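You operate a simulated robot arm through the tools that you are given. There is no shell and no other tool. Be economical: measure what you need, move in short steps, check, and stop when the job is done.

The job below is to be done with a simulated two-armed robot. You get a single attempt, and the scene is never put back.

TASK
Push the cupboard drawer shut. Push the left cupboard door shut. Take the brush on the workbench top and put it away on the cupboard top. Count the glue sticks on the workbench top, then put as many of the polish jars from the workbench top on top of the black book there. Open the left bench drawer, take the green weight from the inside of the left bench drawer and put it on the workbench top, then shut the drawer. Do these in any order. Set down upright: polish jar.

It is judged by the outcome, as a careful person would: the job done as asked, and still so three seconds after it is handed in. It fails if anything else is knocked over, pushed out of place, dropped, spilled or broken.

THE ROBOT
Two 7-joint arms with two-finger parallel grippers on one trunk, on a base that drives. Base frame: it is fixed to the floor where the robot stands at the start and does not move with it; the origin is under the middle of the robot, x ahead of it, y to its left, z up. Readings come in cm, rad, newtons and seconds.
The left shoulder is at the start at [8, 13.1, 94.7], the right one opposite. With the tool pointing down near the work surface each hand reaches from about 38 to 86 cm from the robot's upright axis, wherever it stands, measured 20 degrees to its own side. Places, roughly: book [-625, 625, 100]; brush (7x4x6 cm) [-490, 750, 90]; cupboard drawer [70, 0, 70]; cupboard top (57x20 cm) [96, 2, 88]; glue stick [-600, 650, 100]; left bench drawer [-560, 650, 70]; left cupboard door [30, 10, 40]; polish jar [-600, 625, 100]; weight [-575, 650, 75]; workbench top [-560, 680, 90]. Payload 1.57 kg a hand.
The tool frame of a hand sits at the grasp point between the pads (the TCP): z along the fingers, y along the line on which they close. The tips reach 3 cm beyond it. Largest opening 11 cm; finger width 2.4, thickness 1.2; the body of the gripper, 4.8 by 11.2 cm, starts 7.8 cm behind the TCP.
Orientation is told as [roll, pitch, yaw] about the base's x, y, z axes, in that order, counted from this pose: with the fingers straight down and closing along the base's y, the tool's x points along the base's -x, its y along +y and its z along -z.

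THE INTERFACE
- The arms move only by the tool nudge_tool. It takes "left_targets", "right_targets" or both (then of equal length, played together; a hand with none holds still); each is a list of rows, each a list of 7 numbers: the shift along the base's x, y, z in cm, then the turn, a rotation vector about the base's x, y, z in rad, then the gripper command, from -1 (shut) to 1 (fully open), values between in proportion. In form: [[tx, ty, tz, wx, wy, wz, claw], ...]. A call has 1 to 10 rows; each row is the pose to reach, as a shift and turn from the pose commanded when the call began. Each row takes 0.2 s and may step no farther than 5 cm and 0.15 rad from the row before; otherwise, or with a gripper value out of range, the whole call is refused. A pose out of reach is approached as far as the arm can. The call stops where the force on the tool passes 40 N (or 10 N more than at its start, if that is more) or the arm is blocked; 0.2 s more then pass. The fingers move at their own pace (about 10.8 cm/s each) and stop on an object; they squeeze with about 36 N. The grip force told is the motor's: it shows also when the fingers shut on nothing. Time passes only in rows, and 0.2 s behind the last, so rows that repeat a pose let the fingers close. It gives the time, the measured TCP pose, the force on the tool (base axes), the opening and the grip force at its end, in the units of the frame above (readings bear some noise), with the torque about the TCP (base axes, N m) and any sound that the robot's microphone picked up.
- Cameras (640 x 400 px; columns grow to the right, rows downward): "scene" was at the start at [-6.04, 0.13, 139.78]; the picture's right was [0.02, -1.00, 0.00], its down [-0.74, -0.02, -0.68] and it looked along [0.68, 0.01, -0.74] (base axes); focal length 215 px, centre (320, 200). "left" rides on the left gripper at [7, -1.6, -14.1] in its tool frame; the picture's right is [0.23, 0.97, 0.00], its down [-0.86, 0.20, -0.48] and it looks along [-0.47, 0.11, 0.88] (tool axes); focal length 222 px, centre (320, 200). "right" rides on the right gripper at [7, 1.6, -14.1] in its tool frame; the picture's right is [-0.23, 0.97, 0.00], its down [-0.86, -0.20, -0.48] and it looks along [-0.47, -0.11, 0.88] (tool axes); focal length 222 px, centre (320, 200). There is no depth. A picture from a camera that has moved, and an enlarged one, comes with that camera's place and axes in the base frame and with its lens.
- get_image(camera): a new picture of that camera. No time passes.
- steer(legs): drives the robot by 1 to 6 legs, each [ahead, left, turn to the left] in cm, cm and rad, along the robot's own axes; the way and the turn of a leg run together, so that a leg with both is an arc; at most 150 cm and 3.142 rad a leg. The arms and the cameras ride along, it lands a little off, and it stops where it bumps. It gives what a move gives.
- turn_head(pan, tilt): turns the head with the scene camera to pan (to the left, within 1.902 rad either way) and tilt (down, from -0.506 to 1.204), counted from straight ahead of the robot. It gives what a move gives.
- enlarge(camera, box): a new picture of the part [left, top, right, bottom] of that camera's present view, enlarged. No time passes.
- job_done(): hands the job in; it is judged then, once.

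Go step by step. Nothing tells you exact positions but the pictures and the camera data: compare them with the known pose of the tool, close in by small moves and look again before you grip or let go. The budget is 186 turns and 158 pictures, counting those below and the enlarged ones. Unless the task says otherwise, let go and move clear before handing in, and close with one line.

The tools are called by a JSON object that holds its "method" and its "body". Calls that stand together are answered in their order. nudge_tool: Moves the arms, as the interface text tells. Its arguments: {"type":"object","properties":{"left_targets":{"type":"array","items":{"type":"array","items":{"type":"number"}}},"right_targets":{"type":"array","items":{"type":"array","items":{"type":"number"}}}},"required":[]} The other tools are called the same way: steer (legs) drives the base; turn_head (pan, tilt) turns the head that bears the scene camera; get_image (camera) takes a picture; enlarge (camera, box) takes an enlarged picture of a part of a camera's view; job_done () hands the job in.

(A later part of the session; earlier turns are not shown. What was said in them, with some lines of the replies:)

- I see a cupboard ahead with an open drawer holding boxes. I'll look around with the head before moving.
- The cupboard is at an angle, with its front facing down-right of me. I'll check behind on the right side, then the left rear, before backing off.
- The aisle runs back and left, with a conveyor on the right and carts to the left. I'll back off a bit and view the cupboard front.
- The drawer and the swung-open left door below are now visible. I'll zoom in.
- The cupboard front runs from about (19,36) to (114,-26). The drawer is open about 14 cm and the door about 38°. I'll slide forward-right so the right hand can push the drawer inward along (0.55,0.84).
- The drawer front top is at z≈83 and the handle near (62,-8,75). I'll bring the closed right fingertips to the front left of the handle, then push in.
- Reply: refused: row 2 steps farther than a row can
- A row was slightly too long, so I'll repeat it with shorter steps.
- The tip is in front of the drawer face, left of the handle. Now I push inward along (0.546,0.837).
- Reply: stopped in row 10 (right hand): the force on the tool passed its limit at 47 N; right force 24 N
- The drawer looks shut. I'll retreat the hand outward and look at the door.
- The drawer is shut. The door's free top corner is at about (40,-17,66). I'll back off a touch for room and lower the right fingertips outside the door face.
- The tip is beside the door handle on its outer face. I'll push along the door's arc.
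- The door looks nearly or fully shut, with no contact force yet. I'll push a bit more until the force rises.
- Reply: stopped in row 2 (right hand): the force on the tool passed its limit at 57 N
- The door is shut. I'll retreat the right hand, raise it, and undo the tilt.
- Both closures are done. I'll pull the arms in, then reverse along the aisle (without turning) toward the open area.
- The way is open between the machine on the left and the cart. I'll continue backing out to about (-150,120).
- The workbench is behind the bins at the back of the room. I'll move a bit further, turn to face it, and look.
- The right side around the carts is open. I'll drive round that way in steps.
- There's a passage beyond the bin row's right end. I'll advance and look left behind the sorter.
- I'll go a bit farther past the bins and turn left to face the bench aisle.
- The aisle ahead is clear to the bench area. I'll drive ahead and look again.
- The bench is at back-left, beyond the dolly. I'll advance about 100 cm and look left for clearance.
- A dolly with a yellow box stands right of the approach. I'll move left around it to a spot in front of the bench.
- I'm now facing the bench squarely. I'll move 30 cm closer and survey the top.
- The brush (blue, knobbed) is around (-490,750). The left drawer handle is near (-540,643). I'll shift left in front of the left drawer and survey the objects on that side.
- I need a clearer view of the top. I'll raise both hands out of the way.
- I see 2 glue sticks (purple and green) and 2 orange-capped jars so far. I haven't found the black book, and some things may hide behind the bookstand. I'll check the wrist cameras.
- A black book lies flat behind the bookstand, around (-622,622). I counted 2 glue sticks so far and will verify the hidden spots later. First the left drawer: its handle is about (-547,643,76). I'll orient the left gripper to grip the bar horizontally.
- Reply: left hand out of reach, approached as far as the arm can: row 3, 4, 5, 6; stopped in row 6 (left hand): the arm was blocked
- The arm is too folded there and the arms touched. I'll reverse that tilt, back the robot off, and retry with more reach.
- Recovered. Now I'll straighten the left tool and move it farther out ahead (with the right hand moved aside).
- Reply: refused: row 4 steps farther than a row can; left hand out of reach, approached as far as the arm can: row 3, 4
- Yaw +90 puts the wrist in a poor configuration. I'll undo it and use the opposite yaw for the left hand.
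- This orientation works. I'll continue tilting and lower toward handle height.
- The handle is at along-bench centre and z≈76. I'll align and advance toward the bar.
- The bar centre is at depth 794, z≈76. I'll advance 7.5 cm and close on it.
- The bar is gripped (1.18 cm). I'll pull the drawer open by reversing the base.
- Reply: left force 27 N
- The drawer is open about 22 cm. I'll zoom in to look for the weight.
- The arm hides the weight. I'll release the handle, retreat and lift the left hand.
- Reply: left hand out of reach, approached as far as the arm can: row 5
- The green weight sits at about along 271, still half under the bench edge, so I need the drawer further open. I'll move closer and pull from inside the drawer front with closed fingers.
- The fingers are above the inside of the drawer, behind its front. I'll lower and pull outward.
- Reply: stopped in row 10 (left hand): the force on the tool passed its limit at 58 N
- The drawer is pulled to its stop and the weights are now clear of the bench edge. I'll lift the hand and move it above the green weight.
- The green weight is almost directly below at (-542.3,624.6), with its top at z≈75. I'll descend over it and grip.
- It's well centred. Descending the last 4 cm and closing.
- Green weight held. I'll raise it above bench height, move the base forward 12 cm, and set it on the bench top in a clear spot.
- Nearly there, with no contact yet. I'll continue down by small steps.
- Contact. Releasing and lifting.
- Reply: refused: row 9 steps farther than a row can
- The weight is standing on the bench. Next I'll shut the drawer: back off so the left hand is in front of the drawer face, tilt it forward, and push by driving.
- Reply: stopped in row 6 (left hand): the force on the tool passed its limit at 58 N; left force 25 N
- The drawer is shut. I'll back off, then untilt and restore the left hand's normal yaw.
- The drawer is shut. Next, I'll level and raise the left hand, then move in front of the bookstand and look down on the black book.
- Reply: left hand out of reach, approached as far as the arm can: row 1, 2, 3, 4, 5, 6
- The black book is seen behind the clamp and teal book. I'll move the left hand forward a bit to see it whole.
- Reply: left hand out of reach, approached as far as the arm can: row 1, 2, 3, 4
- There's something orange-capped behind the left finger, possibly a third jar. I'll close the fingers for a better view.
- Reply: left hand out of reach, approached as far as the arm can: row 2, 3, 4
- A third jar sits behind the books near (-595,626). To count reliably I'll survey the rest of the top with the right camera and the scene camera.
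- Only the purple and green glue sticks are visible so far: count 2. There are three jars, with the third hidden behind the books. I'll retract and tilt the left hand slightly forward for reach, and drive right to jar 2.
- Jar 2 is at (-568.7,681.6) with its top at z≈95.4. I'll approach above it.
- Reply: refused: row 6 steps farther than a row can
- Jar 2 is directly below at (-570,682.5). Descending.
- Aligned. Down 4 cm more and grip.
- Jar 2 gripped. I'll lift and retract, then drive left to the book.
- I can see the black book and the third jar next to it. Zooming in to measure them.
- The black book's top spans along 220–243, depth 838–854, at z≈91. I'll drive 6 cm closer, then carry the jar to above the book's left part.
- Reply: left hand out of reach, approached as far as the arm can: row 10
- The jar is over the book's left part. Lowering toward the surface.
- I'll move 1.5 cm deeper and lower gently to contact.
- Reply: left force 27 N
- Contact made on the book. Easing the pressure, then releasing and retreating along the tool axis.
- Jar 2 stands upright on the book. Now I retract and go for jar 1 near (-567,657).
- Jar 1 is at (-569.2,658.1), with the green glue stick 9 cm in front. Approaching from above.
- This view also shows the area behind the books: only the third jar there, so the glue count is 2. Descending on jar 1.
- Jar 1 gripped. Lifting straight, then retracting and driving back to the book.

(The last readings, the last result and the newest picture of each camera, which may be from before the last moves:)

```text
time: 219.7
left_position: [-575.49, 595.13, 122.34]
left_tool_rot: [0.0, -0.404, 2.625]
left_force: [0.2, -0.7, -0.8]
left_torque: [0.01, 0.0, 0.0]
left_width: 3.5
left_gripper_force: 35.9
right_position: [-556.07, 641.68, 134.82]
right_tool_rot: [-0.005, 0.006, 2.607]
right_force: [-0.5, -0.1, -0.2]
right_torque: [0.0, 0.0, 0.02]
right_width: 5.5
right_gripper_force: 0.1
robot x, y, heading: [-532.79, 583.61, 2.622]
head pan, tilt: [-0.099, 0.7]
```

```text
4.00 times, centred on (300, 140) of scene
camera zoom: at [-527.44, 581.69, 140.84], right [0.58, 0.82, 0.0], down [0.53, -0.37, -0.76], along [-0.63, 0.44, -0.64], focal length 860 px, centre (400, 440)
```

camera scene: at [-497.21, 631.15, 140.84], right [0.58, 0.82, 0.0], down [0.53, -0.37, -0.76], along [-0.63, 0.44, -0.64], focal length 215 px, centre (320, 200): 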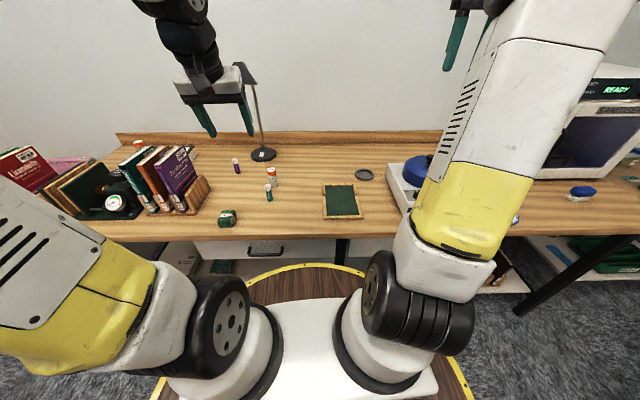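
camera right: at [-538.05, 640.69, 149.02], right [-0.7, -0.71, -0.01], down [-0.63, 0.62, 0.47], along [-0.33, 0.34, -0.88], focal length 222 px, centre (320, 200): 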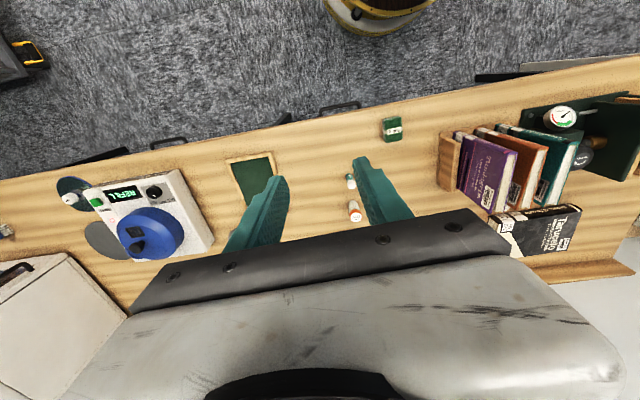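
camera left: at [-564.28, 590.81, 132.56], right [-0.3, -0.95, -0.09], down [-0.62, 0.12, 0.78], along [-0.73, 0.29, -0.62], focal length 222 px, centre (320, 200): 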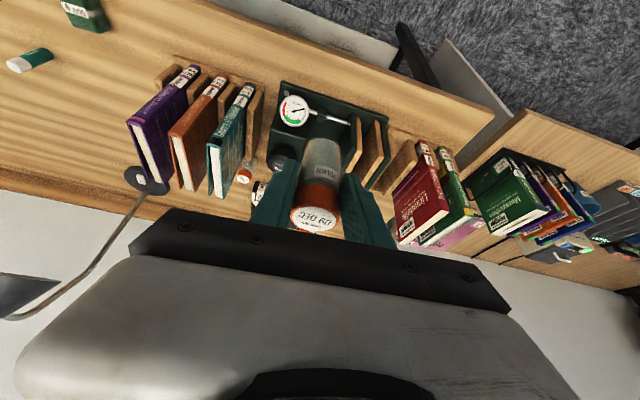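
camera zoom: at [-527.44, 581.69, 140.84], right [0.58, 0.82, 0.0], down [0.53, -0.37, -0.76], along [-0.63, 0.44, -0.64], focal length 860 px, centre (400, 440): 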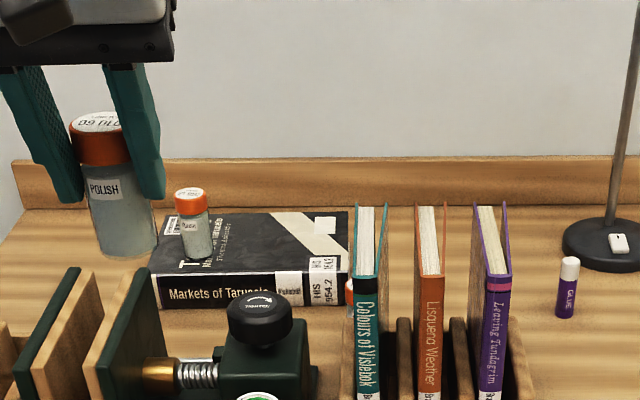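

Now I carry jar 1 to above the book's right-middle part (along 233).

{"method": "nudge_tool", "body": {"left_targets": [[-3.8, 2.8, -1.2, 0, 0, 0, -1], [-7.6, 5.6, -2.5, 0, 0, 0, -1], [-11.4, 8.5, -3.7, 0, 0, 0, -1], [-15.2, 11.3, -4.9, 0, 0, 0, -1], [-19, 14.1, -6.1, 0, 0, 0, -1], [-22.8, 16.9, -7.4, 0, 0, 0, -1], [-26.6, 19.7, -8.6, 0, 0, 0, -1], [-30.4, 22.6, -9.8, 0, 0, 0, -1], [-34.2, 25.4, -11, 0, 0, 0, -1], [-38, 28.2, -12, 0, 0, 0, -1]]}}

{"method": "get_image", "body": {"camera": "left"}}

{"method": "enlarge", "body": {"camera": "scene", "box": [220, 90, 380, 190]}}

```text
time: 221.9
left_position: [-611.88, 621.87, 109.48]
left_tool_rot: [0.001, -0.399, 2.624]
left_force: [-0.5, -0.3, -1.0]
left_torque: [0.03, 0.03, -0.01]
left_width: 3.52
left_gripper_force: 35.7
left hand out of reach, approached as far as the arm can: row 10
right_position: [-555.9, 641.68, 134.8]
right_tool_rot: [-0.006, 0.006, 2.607]
right_force: [0.7, -0.1, 0.1]
right_torque: [0.01, 0.04, 0.02]
right_width: 5.47
right_gripper_force: 0.1
robot x, y, heading: [-532.5, 583.55, 2.627]
head pan, tilt: [-0.099, 0.7]
```

```text
41 pictures are left
camera left: at [-600.63, 617.42, 119.78], right [-0.3, -0.95, -0.09], down [-0.62, 0.12, 0.77], along [-0.73, 0.28, -0.63], focal length 222 px, centre (320, 200)
```

left: 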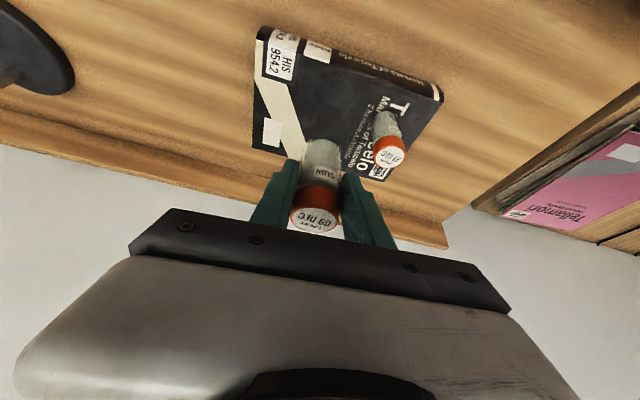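

```text
4.00 times, centred on (300, 140) of scene
camera zoom: at [-527.41, 581.65, 140.84], right [0.58, 0.82, 0.0], down [0.53, -0.37, -0.76], along [-0.63, 0.44, -0.64], focal length 860 px, centre (400, 440)
```

zoom: 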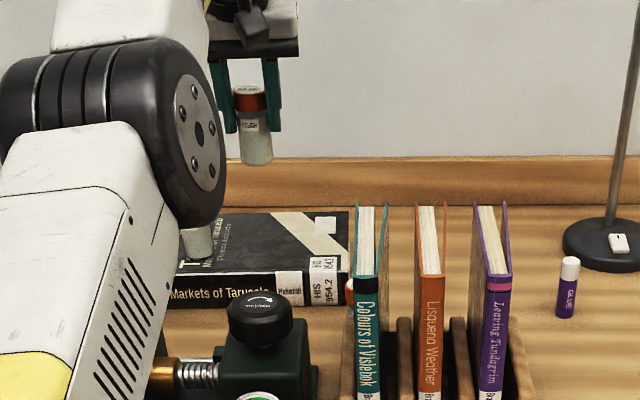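

{"method": "nudge_tool", "body": {"left_targets": [[0, 0, -4, 0, 0, 0, -1], [0, 0, -8, 0, 0, 0, -1], [-0.9, 0.5, -9, 0, 0, 0, -1], [-1.8, 1, -10.2, 0, 0, 0, -1]]}}

{"method": "get_image", "body": {"camera": "left"}}

```text
time: 222.9
left_position: [-613.81, 622.76, 99.47]
left_tool_rot: [0.001, -0.404, 2.625]
left_force: [0.5, -0.5, -0.8]
left_torque: [0.02, -0.02, -0.04]
left_width: 3.54
left_gripper_force: 35.9
right_position: [-556.04, 641.76, 134.78]
right_tool_rot: [-0.005, 0.006, 2.607]
right_force: [0.0, 0.3, -0.6]
right_torque: [-0.02, 0.0, -0.02]
right_width: 5.51
right_gripper_force: 0.1
robot x, y, heading: [-532.77, 583.57, 2.627]
head pan, tilt: [-0.099, 0.7]
```

```text
39 pictures are left
camera left: at [-602.5, 618.42, 109.71], right [-0.3, -0.95, -0.09], down [-0.62, 0.12, 0.78], along [-0.73, 0.29, -0.62], focal length 222 px, centre (320, 200)
```

left: 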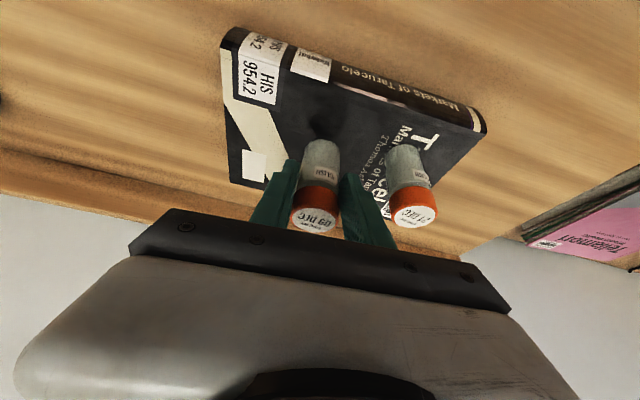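

{"method": "nudge_tool", "body": {"left_targets": [[0, 0, -0.8, 0, 0, 0, -1], [0, 0, -1.5, 0, 0, 0, -1], [0, 0, -1.9, 0, 0, 0, -1]]}}

{"method": "nudge_tool", "body": {"left_targets": [[0, 0, -0.25, 0, 0, 0, -1], [0, 0, -0.5, 0, 0, 0, -1]]}}

```text
time: 223.7
left_position: [-613.76, 622.87, 97.5]
left_tool_rot: [0.002, -0.402, 2.626]
left_force: [0.5, 0.5, -1.0]
left_torque: [0.0, 0.01, 0.02]
left_width: 3.52
left_gripper_force: 35.6
right_position: [-556.1, 641.79, 134.72]
right_tool_rot: [-0.006, 0.007, 2.607]
right_force: [0.2, 0.0, -0.1]
right_torque: [0.0, 0.0, -0.05]
right_width: 5.51
right_gripper_force: 0.0
robot x, y, heading: [-532.61, 583.41, 2.629]
head pan, tilt: [-0.099, 0.7]
```

```text
time: 224.3
left_position: [-613.73, 622.98, 97.13]
left_tool_rot: [0.002, -0.407, 2.626]
left_force: [2.9, -2.2, 13.6]
left_torque: [-0.18, -0.08, 0.04]
left_width: 3.5
left_gripper_force: 35.9
right_position: [-556.03, 641.65, 134.82]
right_tool_rot: [-0.005, 0.006, 2.608]
right_force: [-0.1, -0.4, 0.1]
right_torque: [0.0, 0.02, 0.0]
right_width: 5.5
right_gripper_force: 0.0
robot x, y, heading: [-532.93, 583.66, 2.626]
head pan, tilt: [-0.099, 0.7]
```

Contact. Releasing with a small opening and retreating.

{"method": "nudge_tool", "body": {"left_targets": [[0, 0, 0, 0, 0, 0, -0.3], [0, 0, 0, 0, 0, 0, -0.02], [0, 0, 0, 0, 0, 0, 0], [0, 0, 0, 0, 0, 0, 0], [0, 0, 2.5, 0, 0, 0, 0], [0.8, -0.5, 6, 0, 0, 0, 0], [2.3, -1.3, 10, 0, 0, 0, 0], [4.8, -2.8, 13.5, 0, 0, 0, 0]]}}

{"method": "get_image", "body": {"camera": "left"}}

```text
time: 226.1
left_position: [-609.03, 620.07, 110.48]
left_tool_rot: [0.003, -0.402, 2.626]
left_force: [-0.7, -0.1, -1.6]
left_torque: [0.0, 0.01, 0.01]
left_width: 5.51
left_gripper_force: 0.1
right_position: [-556.03, 641.76, 134.7]
right_tool_rot: [-0.007, 0.007, 2.608]
right_force: [0.5, -0.6, -0.2]
right_torque: [-0.01, -0.02, 0.0]
right_width: 5.49
right_gripper_force: 0.2
robot x, y, heading: [-532.68, 583.81, 2.632]
head pan, tilt: [-0.099, 0.7]
```

```text
38 pictures are left
camera left: at [-597.7, 615.76, 120.75], right [-0.3, -0.95, -0.09], down [-0.62, 0.12, 0.78], along [-0.73, 0.29, -0.63], focal length 222 px, centre (320, 200)
```

left: 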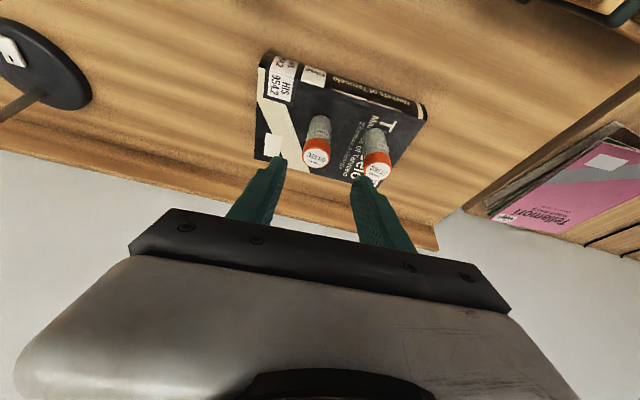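

Both jars stand upright on the black book. I'll retract the left hand, back off, and drive right to the brush.

{"method": "nudge_tool", "body": {"left_targets": [[2.5, -1.4, 3.8, 0, 0, 0, 0], [5.5, -3.2, 7, 0, 0, 0, 0], [9, -5.2, 9.5, 0, 0, 0, 0], [12.8, -7.4, 11, 0, 0, 0, 0], [16.8, -9.7, 12, 0, 0, 0, 0], [21, -12.1, 12, 0, 0, 0, 0], [25.2, -14.5, 12, 0, 0, 0, 0], [29.4, -16.9, 12, 0, 0, 0, 0], [33.6, -19.3, 12, 0, 0, 0, 0]]}}

{"method": "steer", "body": {"legs": [[-15, 0, 0], [0, -70, 0], [0, -68, 0]]}}

{"method": "turn_head", "body": {"pan": -0.2, "tilt": 0.65}}

{"method": "get_image", "body": {"camera": "scene"}}

{"method": "get_image", "body": {"camera": "right"}}

```text
time: 228.1
left_position: [-575.09, 600.64, 122.53]
left_tool_rot: [0.002, -0.403, 2.626]
left_force: [-0.4, 0.6, 0.5]
left_torque: [-0.02, -0.03, -0.02]
left_width: 5.48
left_gripper_force: 0.0
right_position: [-556.11, 641.77, 134.74]
right_tool_rot: [-0.006, 0.005, 2.609]
right_force: [-0.9, 0.6, -0.7]
right_torque: [-0.03, -0.02, -0.06]
right_width: 5.52
right_gripper_force: 0.2
robot x, y, heading: [-532.7, 583.77, 2.626]
head pan, tilt: [-0.099, 0.7]
```

```text
time: 236.3
left_position: [-493.34, 714.01, 122.59]
left_tool_rot: [0.002, -0.403, 2.619]
left_force: [-0.2, -1.0, 0.7]
left_torque: [-0.02, 0.0, -0.02]
left_width: 5.5
left_gripper_force: 0.1
right_position: [-473.9, 754.94, 134.71]
right_tool_rot: [-0.004, 0.007, 2.599]
right_force: [-0.2, 0.2, -0.2]
right_torque: [0.01, -0.04, -0.01]
right_width: 5.48
right_gripper_force: 0.1
robot x, y, heading: [-451.17, 696.79, 2.621]
head pan, tilt: [-0.099, 0.7]
```

```text
time: 236.9
left_position: [-493.4, 714.16, 122.44]
left_tool_rot: [0.002, -0.405, 2.618]
left_force: [0.2, -0.5, -0.3]
left_torque: [-0.02, 0.0, 0.01]
left_width: 5.51
left_gripper_force: 0.0
right_position: [-474.0, 755.04, 134.84]
right_tool_rot: [-0.004, 0.007, 2.599]
right_force: [0.5, 0.0, -0.5]
right_torque: [0.0, -0.01, 0.02]
right_width: 5.5
right_gripper_force: 0.0
robot x, y, heading: [-451.06, 696.53, 2.622]
head pan, tilt: [-0.201, 0.649]
```

```text
37 pictures are left
camera scene: at [-445.4, 695.51, 141.27], right [0.66, 0.75, 0.0], down [0.45, -0.4, -0.8], along [-0.6, 0.53, -0.6], focal length 215 px, centre (320, 200)
```

scene: 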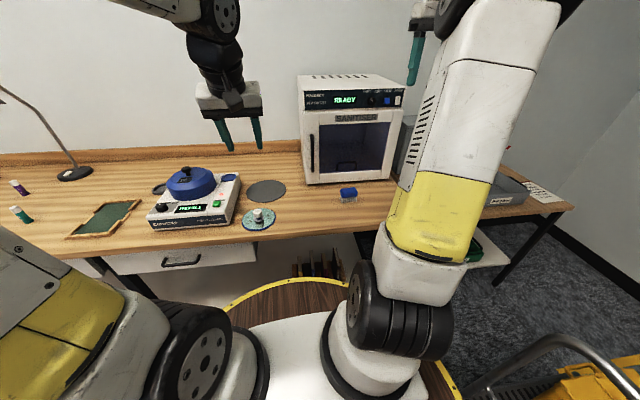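

```text
36 pictures are left
camera right: at [-468.88, 750.03, 149.0], right [-0.7, -0.72, -0.01], down [-0.63, 0.61, 0.47], along [-0.34, 0.33, -0.88], focal length 222 px, centre (320, 200)
```

right: 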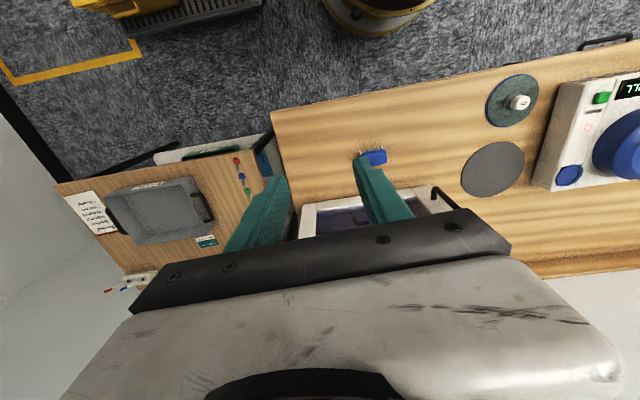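

Brush at about (-492,752), top z≈92, in front of the sanitiser. Zooming in on its orientation.

{"method": "enlarge", "body": {"camera": "scene", "box": [300, 160, 400, 220]}}

{"method": "enlarge", "body": {"camera": "right", "box": [280, 110, 480, 235]}}

```text
6.40 times, centred on (350, 190) of scene
camera zoom: at [-445.4, 695.51, 141.27], right [0.66, 0.75, 0.0], down [0.45, -0.4, -0.8], along [-0.6, 0.53, -0.6], focal length 1376 px, centre (128, 264)
```

zoom: 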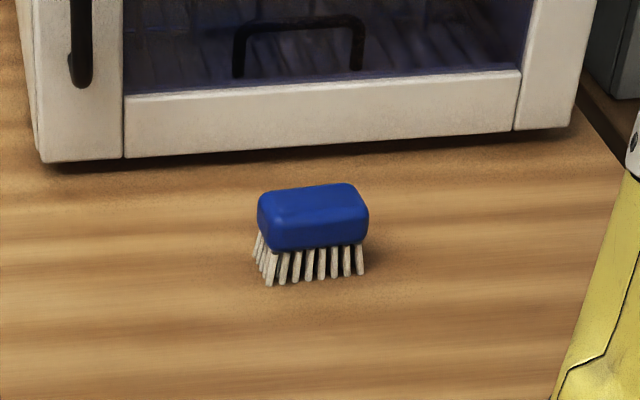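

```text
3.20 times, centred on (380, 172) of right
camera zoom: at [-468.88, 750.03, 149.0], right [-0.7, -0.72, -0.01], down [-0.63, 0.61, 0.47], along [-0.34, 0.33, -0.88], focal length 711 px, centre (128, 288)
```

zoom: 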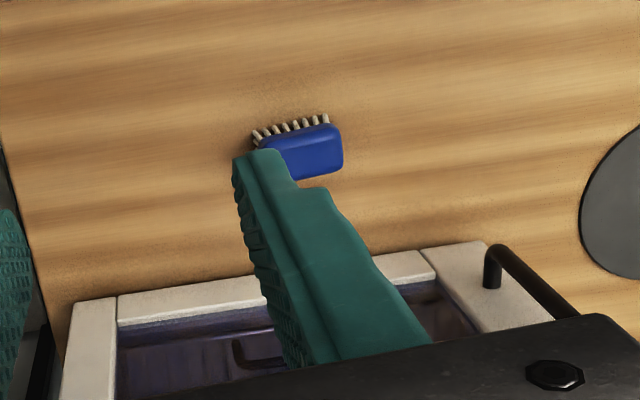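

The brush is aligned with the bench (7 cm along it). I'll bring the right hand above it with fingers fully open.

{"method": "nudge_tool", "body": {"right_targets": [[-3.5, -0.5, -3, 0, 0, 0, 0.6], [-7, -1, -6, 0, 0, 0, 1], [-10.5, -1.5, -9, 0, 0, 0, 1], [-14, -2, -12, 0, 0, 0, 1], [-17, -2.4, -15.5, 0, 0, 0, 1], [-18.2, -2.5, -20, 0, 0, 0, 1], [-18.2, -2.5, -24.5, 0, 0, 0, 1], [-18.2, -2.5, -29, 0, 0, 0, 1]]}}

{"method": "get_image", "body": {"camera": "right"}}

{"method": "get_image", "body": {"camera": "scene"}}

```text
time: 238.7
left_position: [-493.33, 714.24, 122.56]
left_tool_rot: [0.001, -0.402, 2.618]
left_force: [-0.7, 0.0, 0.4]
left_torque: [0.06, 0.03, -0.01]
left_width: 5.5
left_gripper_force: 0.1
right_position: [-492.29, 752.39, 105.69]
right_tool_rot: [-0.009, 0.005, 2.599]
right_force: [0.0, -0.7, -0.4]
right_torque: [-0.02, 0.0, -0.03]
right_width: 11.0
right_gripper_force: 0.1
robot x, y, heading: [-451.2, 696.83, 2.619]
head pan, tilt: [-0.201, 0.649]
```

```text
33 pictures are left
camera right: at [-487.24, 747.45, 119.97], right [-0.7, -0.72, -0.01], down [-0.63, 0.61, 0.48], along [-0.34, 0.34, -0.88], focal length 222 px, centre (320, 200)
```

right: 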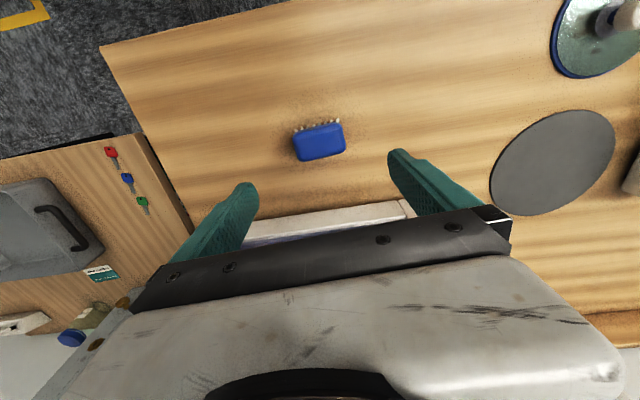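

```text
32 pictures are left
camera scene: at [-445.38, 695.49, 141.27], right [0.66, 0.75, 0.0], down [0.45, -0.4, -0.8], along [-0.6, 0.53, -0.6], focal length 215 px, centre (320, 200)
```

scene: 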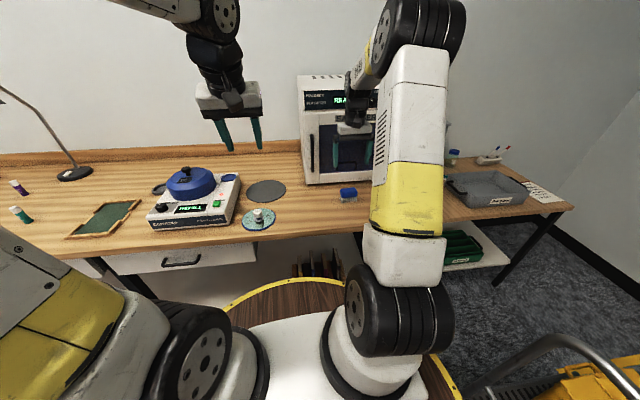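

Centred. Descending and gripping the brush.

{"method": "nudge_tool", "body": {"right_targets": [[0, 0, -4.5, 0, 0, 0, 1], [0, 0, -9, 0, 0, 0, 1], [0, 0, -13, 0, 0, 0, 1], [0, 0, -14.7, 0, 0, 0, 1], [0, 0, -14.7, 0, 0, 0, -1], [0, 0, -14.7, 0, 0, 0, -1], [0, 0, -14.7, 0, 0, 0, -1]]}}

{"method": "get_image", "body": {"camera": "right"}}

```text
time: 240.3
left_position: [-493.41, 714.04, 122.44]
left_tool_rot: [0.003, -0.403, 2.617]
left_force: [0.1, -0.1, 0.4]
left_torque: [0.03, -0.03, 0.01]
left_width: 5.5
left_gripper_force: 0.1
right_position: [-492.27, 752.33, 90.86]
right_tool_rot: [-0.005, 0.008, 2.6]
right_force: [-0.1, 0.2, 0.4]
right_torque: [0.0, -0.01, -0.02]
right_width: 6.74
right_gripper_force: 35.6
robot x, y, heading: [-451.11, 696.78, 2.618]
head pan, tilt: [-0.201, 0.649]
```

```text
31 pictures are left
camera right: at [-487.17, 747.39, 105.15], right [-0.7, -0.72, -0.01], down [-0.63, 0.61, 0.47], along [-0.34, 0.33, -0.88], focal length 222 px, centre (320, 200)
```

right: 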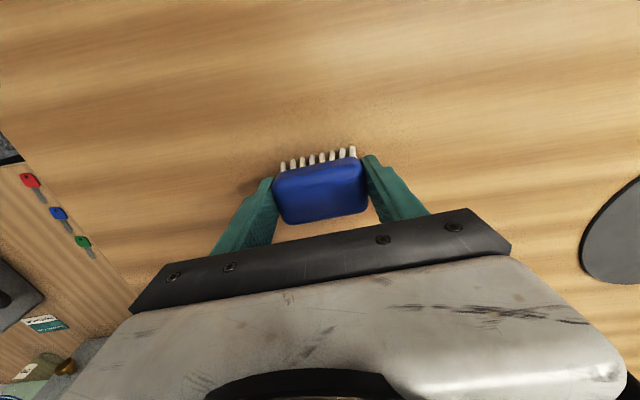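

Brush gripped. Lifting and retracting for the drive.

{"method": "nudge_tool", "body": {"right_targets": [[0, 0, 4.5, 0, 0, 0, -1], [0, 0, 9, 0, 0, 0, -1], [0, 0, 13.5, 0, 0, 0, -1], [3, -1.7, 17, 0, 0, 0, -1], [6, -3.5, 20, 0, 0, 0, -1], [9, -5.2, 22.5, 0, 0, 0, -1], [12, -7, 24, 0, 0, 0, -1]]}}

{"method": "steer", "body": {"legs": [[-74, 28, 0], [-64, -130, 0]]}}

{"method": "get_image", "body": {"camera": "right"}}

```text
time: 241.9
left_position: [-493.46, 714.09, 122.42]
left_tool_rot: [0.003, -0.403, 2.617]
left_force: [-0.1, 0.0, -0.4]
left_torque: [0.03, -0.03, 0.03]
left_width: 5.55
left_gripper_force: 0.1
right_position: [-480.0, 745.55, 115.01]
right_tool_rot: [-0.005, 0.006, 2.599]
right_force: [-1.2, 0.2, -2.2]
right_torque: [-0.01, -0.05, 0.02]
right_width: 6.74
right_gripper_force: 36.5
robot x, y, heading: [-451.08, 696.87, 2.621]
head pan, tilt: [-0.201, 0.649]
```

```text
time: 253.0
left_position: [-324.23, 732.52, 122.65]
left_tool_rot: [0.003, -0.404, 2.647]
left_force: [0.2, -0.1, -0.4]
left_torque: [0.03, -0.02, 0.01]
left_width: 5.49
left_gripper_force: 0.1
right_position: [-311.82, 764.45, 114.87]
right_tool_rot: [-0.004, 0.006, 2.63]
right_force: [0.1, -0.3, -0.3]
right_torque: [0.02, 0.02, 0.04]
right_width: 6.75
right_gripper_force: 36.3
robot x, y, heading: [-281.03, 716.41, 2.651]
head pan, tilt: [-0.201, 0.649]
```

```text
30 pictures are left
camera right: at [-306.64, 759.52, 129.17], right [-0.68, -0.74, -0.01], down [-0.65, 0.59, 0.47], along [-0.35, 0.32, -0.88], focal length 222 px, centre (320, 200)
```

right: 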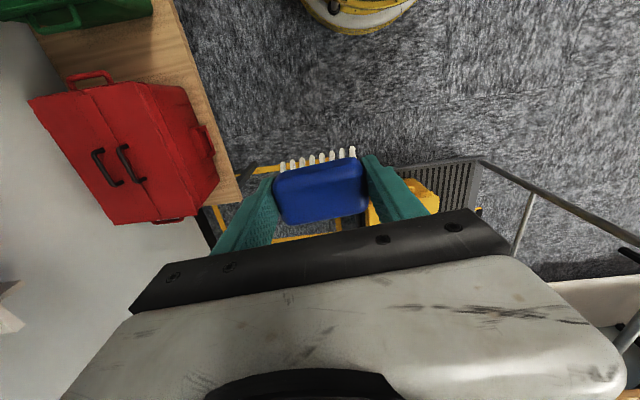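

{"method": "steer", "body": {"legs": [[-105, 5, -0.05], [-142, 10, 0]]}}

```text
time: 265.1
left_position: [-118.83, 596.44, 122.66]
left_tool_rot: [0.002, -0.403, 2.604]
left_force: [-0.1, -0.2, 0.5]
left_torque: [0.0, 0.02, -0.02]
left_width: 5.49
left_gripper_force: 0.0
right_position: [-104.98, 627.67, 114.95]
right_tool_rot: [-0.005, 0.008, 2.583]
right_force: [0.2, 0.0, -1.0]
right_torque: [-0.02, 0.01, -0.01]
right_width: 6.73
right_gripper_force: 36.3
robot x, y, heading: [-76.52, 578.36, 2.6]
head pan, tilt: [-0.201, 0.649]
```

{"method": "steer", "body": {"legs": [[0, 0, -0.95], [-99, 30, 0], [-129, 21, 0]]}}

```text
time: 279.2
left_position: [-121.55, 388.77, 122.51]
left_tool_rot: [0.004, -0.403, 1.639]
left_force: [0.6, -0.2, 0.0]
left_torque: [0.02, 0.03, 0.01]
left_width: 5.5
left_gripper_force: 0.1
right_position: [-88.15, 395.37, 114.98]
right_tool_rot: [-0.006, 0.008, 1.621]
right_force: [0.1, -0.9, -0.5]
right_torque: [-0.01, 0.0, 0.01]
right_width: 6.72
right_gripper_force: 36.2
robot x, y, heading: [-112.36, 343.92, 1.644]
head pan, tilt: [-0.201, 0.649]
```

{"method": "steer", "body": {"legs": [[-98, 44, 0], [-80, 17, 0], [0, 0, -1.644]]}}

{"method": "turn_head", "body": {"pan": -0.3, "tilt": 0.5}}

{"method": "get_image", "body": {"camera": "scene"}}

```text
time: 292.8
left_position: [-114.59, 165.35, 122.61]
left_tool_rot: [0.001, -0.404, -0.035]
left_force: [-0.3, 0.1, 0.9]
left_torque: [-0.02, 0.05, 0.03]
left_width: 5.5
left_gripper_force: 0.0
right_position: [-111.62, 131.26, 114.8]
right_tool_rot: [-0.004, 0.007, -0.053]
right_force: [-0.6, -0.2, -0.8]
right_torque: [0.01, 0.0, 0.0]
right_width: 6.72
right_gripper_force: 35.8
robot x, y, heading: [-160.48, 160.54, -0.029]
head pan, tilt: [-0.201, 0.649]
```

```text
time: 293.5
left_position: [-114.69, 165.14, 122.61]
left_tool_rot: [0.002, -0.403, -0.034]
left_force: [-0.5, 0.4, 0.7]
left_torque: [-0.01, -0.01, 0.01]
left_width: 5.51
left_gripper_force: 0.1
right_position: [-111.68, 131.24, 114.94]
right_tool_rot: [-0.004, 0.007, -0.052]
right_force: [-0.3, 0.6, -1.4]
right_torque: [-0.01, 0.01, 0.0]
right_width: 6.74
right_gripper_force: 35.8
robot x, y, heading: [-160.23, 160.38, -0.037]
head pan, tilt: [-0.3, 0.499]
```

```text
29 pictures are left
camera scene: at [-165.54, 158.09, 142.61], right [-0.33, -0.95, 0.0], down [-0.45, 0.16, -0.88], along [0.83, -0.29, -0.48], focal length 215 px, centre (320, 200)
```

scene: 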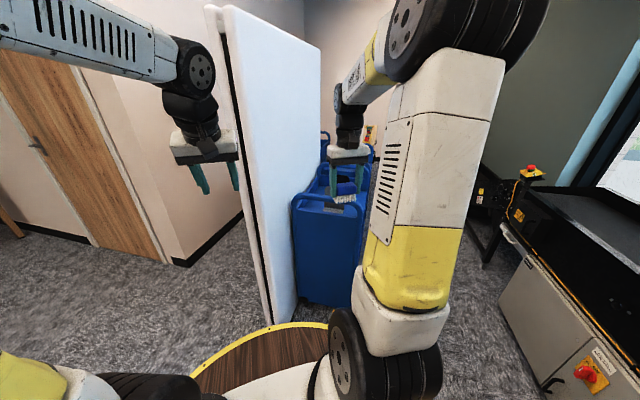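

{"method": "steer", "body": {"legs": [[6, -43, 0.035], [41, -51, 0], [45, -29, 0]]}}

{"method": "turn_head", "body": {"pan": -0.1, "tilt": 0.6}}

{"method": "get_image", "body": {"camera": "scene"}}

```text
time: 302.1
left_position: [-24.32, 42.73, 122.6]
left_tool_rot: [0.001, -0.403, -0.004]
left_force: [-0.6, 0.1, 0.0]
left_torque: [-0.02, -0.01, 0.0]
left_width: 5.48
left_gripper_force: 0.1
right_position: [-20.38, 8.83, 114.85]
right_tool_rot: [-0.006, 0.007, -0.024]
right_force: [-0.2, 0.1, -1.5]
right_torque: [0.0, 0.0, -0.03]
right_width: 6.76
right_gripper_force: 35.8
robot x, y, heading: [-69.63, 36.79, -0.005]
head pan, tilt: [-0.3, 0.499]
```

```text
time: 302.8
left_position: [-24.33, 42.66, 122.59]
left_tool_rot: [0.003, -0.404, -0.004]
left_force: [-0.8, 0.5, -0.1]
left_torque: [-0.01, 0.02, 0.01]
left_width: 5.48
left_gripper_force: 0.0
right_position: [-20.31, 8.81, 114.86]
right_tool_rot: [-0.005, 0.007, -0.023]
right_force: [0.1, 0.7, -1.1]
right_torque: [0.0, -0.01, 0.02]
right_width: 6.74
right_gripper_force: 36.2
robot x, y, heading: [-69.94, 36.76, -0.007]
head pan, tilt: [-0.099, 0.6]
```

```text
28 pictures are left
camera scene: at [-74.9, 35.92, 141.71], right [-0.1, -0.99, 0.0], down [-0.56, 0.06, -0.83], along [0.82, -0.09, -0.56], focal length 215 px, centre (320, 200)
```

scene: 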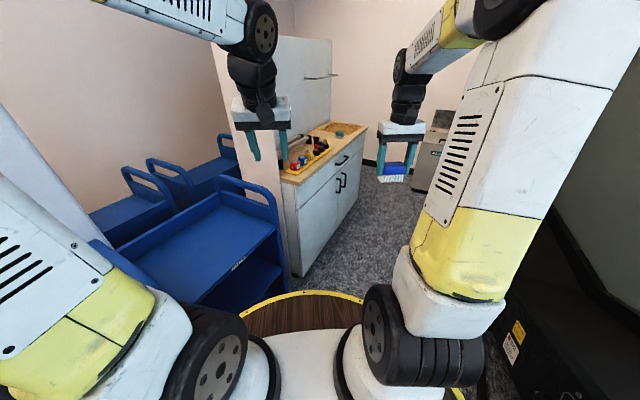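

{"method": "steer", "body": {"legs": [[53, -37, 0], [46, -31, 0.2], [0, 0, 0.65]]}}

{"method": "turn_head", "body": {"pan": 0.0, "tilt": 0.7}}

{"method": "get_image", "body": {"camera": "scene"}}

{"method": "get_image", "body": {"camera": "right"}}

```text
time: 311.0
left_position: [56.89, 9.98, 122.57]
left_tool_rot: [0.001, -0.402, 0.841]
left_force: [0.1, 0.4, 0.0]
left_torque: [0.04, -0.03, 0.03]
left_width: 5.5
left_gripper_force: 0.0
right_position: [84.82, -9.43, 114.88]
right_tool_rot: [-0.005, 0.007, 0.823]
right_force: [-0.8, -0.3, -0.9]
right_torque: [0.01, -0.01, 0.01]
right_width: 6.74
right_gripper_force: 36.2
robot x, y, heading: [31.42, -28.03, 0.849]
head pan, tilt: [-0.099, 0.6]
```

```text
time: 311.7
left_position: [56.83, 9.97, 122.61]
left_tool_rot: [0.001, -0.404, 0.841]
left_force: [0.6, -0.2, 0.9]
left_torque: [0.0, 0.02, 0.01]
left_width: 5.51
left_gripper_force: 0.0
right_position: [84.99, -9.53, 114.92]
right_tool_rot: [-0.006, 0.007, 0.825]
right_force: [0.1, -0.4, -1.1]
right_torque: [0.04, 0.0, -0.03]
right_width: 6.75
right_gripper_force: 35.2
robot x, y, heading: [31.48, -28.08, 0.845]
head pan, tilt: [0.0, 0.7]
```

```text
27 pictures are left
camera scene: at [27.58, -32.08, 140.84], right [0.75, -0.66, 0.0], down [-0.43, -0.48, -0.77], along [0.51, 0.57, -0.64], focal length 215 px, centre (320, 200)
```

scene: 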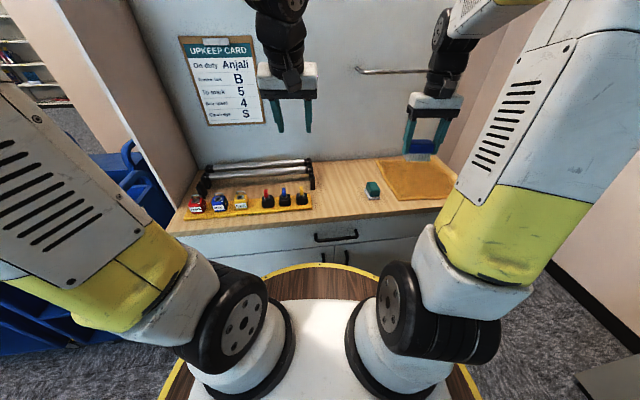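

```text
26 pictures are left
camera right: at [78.98, -13.31, 129.17], right [-0.56, 0.83, -0.01], down [0.73, 0.5, 0.47], along [0.4, 0.26, -0.88], focal length 222 px, centre (320, 200)
```

right: 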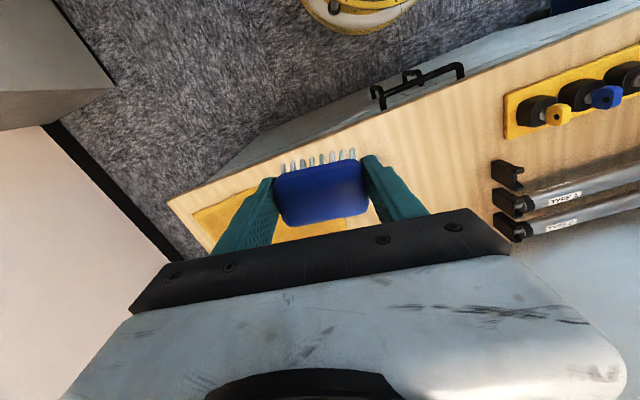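

The free spot lies between the key strip and the soap, around (77,9.6). I'll move the left hand aside and bring the brush above it.

{"method": "nudge_tool", "body": {"left_targets": [[-2, 1.3, 0, 0, 0, 0, 0], [-4, 2.6, 0, 0, 0, 0, 0], [-6, 3.9, 0, 0, 0, 0, 0], [-8, 5.2, 0, 0, 0, 0, 0], [-8, 5.2, 0, 0, 0, 0, 0], [-8, 5.2, 0, 0, 0, 0, 0]], "right_targets": [[-1.4, 3.2, -2.5, 0, 0, 0.05, -1], [-2.8, 6.4, -5, 0, 0, 0.1, -1], [-4.1, 9.6, -7.5, 0, 0, 0.17, -1], [-5.5, 12.8, -10, 0, 0, 0.17, -1], [-6.8, 16, -12.5, 0, 0, 0.17, -1], [-8.1, 19.1, -15, 0, 0, 0.17, -1]]}}

{"method": "get_image", "body": {"camera": "right"}}

{"method": "enlarge", "body": {"camera": "scene", "box": [260, 110, 420, 230]}}

```text
time: 313.1
left_position: [48.63, 15.35, 122.73]
left_tool_rot: [0.003, -0.405, 0.841]
left_force: [0.4, 0.1, 0.1]
left_torque: [0.03, -0.02, 0.0]
left_width: 5.5
left_gripper_force: 0.0
right_position: [76.72, 9.77, 99.74]
right_tool_rot: [-0.005, 0.008, 0.993]
right_force: [0.4, -0.8, -0.6]
right_torque: [0.0, -0.01, 0.03]
right_width: 6.74
right_gripper_force: 37.0
robot x, y, heading: [31.19, -28.05, 0.848]
head pan, tilt: [0.0, 0.7]
```

```text
25 pictures are left
camera right: at [71.58, 5.05, 114.02], right [-0.69, 0.72, -0.01], down [0.63, 0.61, 0.47], along [0.35, 0.32, -0.88], focal length 222 px, centre (320, 200)
```

right: 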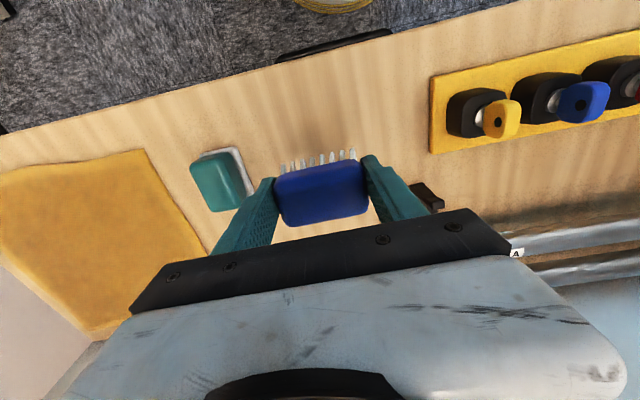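

```text
3.33 times, centred on (340, 170) of scene
camera zoom: at [27.58, -32.12, 140.84], right [0.75, -0.66, 0.0], down [-0.43, -0.48, -0.77], along [0.51, 0.57, -0.64], focal length 716 px, centre (253, 300)
```

zoom: 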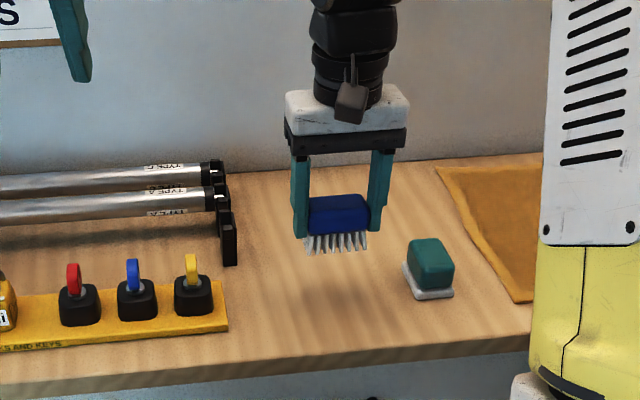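

Position looks good; I'll shift 1.5 cm away from the soap and lower.

{"method": "nudge_tool", "body": {"right_targets": [[-1.3, 0.8, -2.5, 0, 0, 0, -1], [-1.3, 0.8, -5, 0, 0, 0, -1], [-1.3, 0.8, -6.5, 0, 0, 0, -1]]}}

{"method": "nudge_tool", "body": {"right_targets": [[0, 0, -0.4, 0, 0, 0, -1], [0, 0, -0.8, 0, 0, 0, -1]]}}

{"method": "enlarge", "body": {"camera": "scene", "box": [260, 110, 420, 230]}}

```text
time: 313.9
left_position: [48.58, 15.28, 122.71]
left_tool_rot: [0.001, -0.403, 0.84]
left_force: [-0.1, 0.5, 0.4]
left_torque: [0.04, 0.01, -0.02]
left_width: 5.48
left_gripper_force: 0.0
right_position: [75.36, 10.48, 93.29]
right_tool_rot: [-0.008, 0.006, 0.994]
right_force: [-0.1, 1.0, -0.3]
right_torque: [-0.01, 0.0, 0.0]
right_width: 6.72
right_gripper_force: 36.3
robot x, y, heading: [31.25, -27.76, 0.843]
head pan, tilt: [0.0, 0.7]
```

```text
time: 314.5
left_position: [48.67, 15.16, 122.62]
left_tool_rot: [0.002, -0.403, 0.842]
left_force: [-0.7, -0.2, -0.5]
left_torque: [0.0, -0.01, -0.01]
left_width: 5.49
left_gripper_force: 0.1
right_position: [75.43, 10.43, 92.9]
right_tool_rot: [-0.005, 0.005, 0.993]
right_force: [-2.1, -7.6, 26.2]
right_torque: [-0.07, 0.2, 0.02]
right_width: 6.77
right_gripper_force: 36.3
robot x, y, heading: [31.08, -27.58, 0.848]
head pan, tilt: [0.0, 0.7]
```

```text
3.33 times, centred on (340, 170) of scene
camera zoom: at [27.51, -32.16, 140.84], right [0.75, -0.66, 0.0], down [-0.43, -0.48, -0.77], along [0.51, 0.57, -0.64], focal length 716 px, centre (253, 300)
```

zoom: 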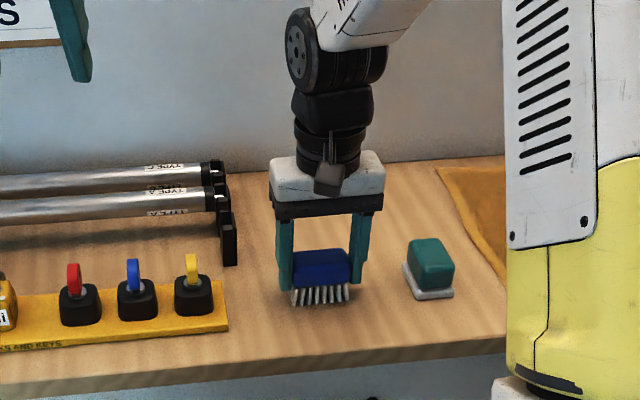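

The brush is on the cupboard top. Easing off, releasing and lifting.

{"method": "nudge_tool", "body": {"right_targets": [[0, 0, 0.4, 0, 0, 0, -1], [0, 0, 0.4, 0, 0, 0, 0.3], [0, 0, 0.4, 0, 0, 0, 0.55], [0, 0, 0.5, 0, 0, 0, 0.55], [0, 0, 4, 0, 0, 0, 0.55], [0, 0, 8.5, 0, 0, 0, 0.55], [0, 0, 13, 0, 0, 0, 0.55], [0, 0, 17.5, 0, 0, 0, 0.4], [0, 0, 22, 0, 0, 0, 0]]}}

{"method": "get_image", "body": {"camera": "scene"}}

{"method": "enlarge", "body": {"camera": "scene", "box": [260, 150, 420, 270]}}

```text
time: 316.5
left_position: [48.66, 15.38, 122.56]
left_tool_rot: [0.001, -0.404, 0.841]
left_force: [0.0, -0.4, 0.2]
left_torque: [-0.01, -0.03, 0.01]
left_width: 5.5
left_gripper_force: 0.0
right_position: [75.45, 10.34, 114.63]
right_tool_rot: [-0.005, 0.008, 0.992]
right_force: [1.4, 0.2, -0.8]
right_torque: [-0.02, 0.04, 0.04]
right_width: 5.47
right_gripper_force: 0.1
robot x, y, heading: [30.99, -27.56, 0.847]
head pan, tilt: [0.0, 0.7]
```

```text
22 pictures are left
camera scene: at [27.59, -32.07, 140.84], right [0.75, -0.66, 0.0], down [-0.43, -0.48, -0.76], along [0.51, 0.57, -0.64], focal length 215 px, centre (320, 200)
```

scene: 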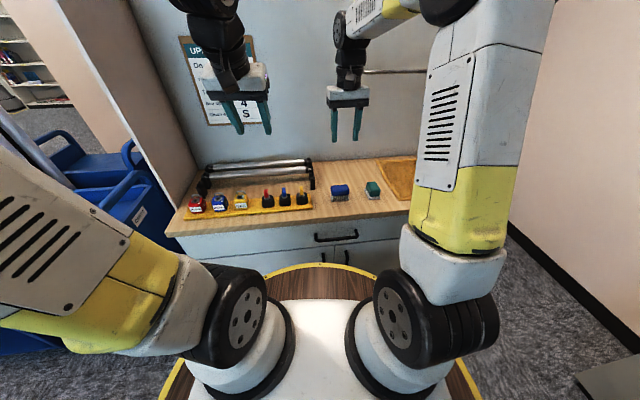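

```text
3.33 times, centred on (340, 210) of scene
camera zoom: at [27.59, -32.07, 140.84], right [0.75, -0.66, 0.0], down [-0.43, -0.48, -0.76], along [0.51, 0.57, -0.64], focal length 716 px, centre (253, 167)
```

zoom: 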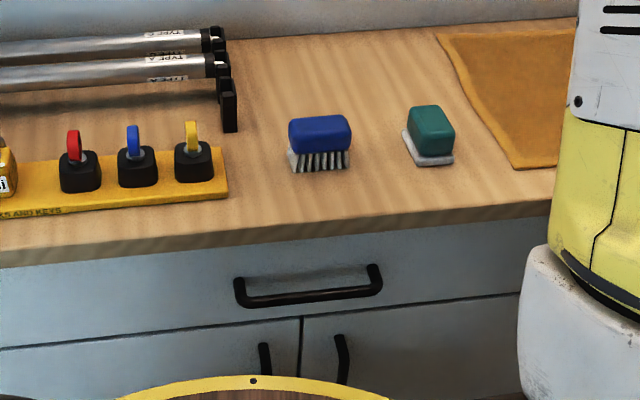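

Everything is in place: the drawer and door are shut and the brush is on the cupboard top. The bench drawer is shut, the weight is on the bench, and two jars are on the book. Handing in.

{"method": "job_done", "body": {}}

```text
The job is handed in.
```

All the tasks are done and the job is handed in: I counted 2 glue sticks on the workbench top, so 2 polish jars now stand upright on the black book.
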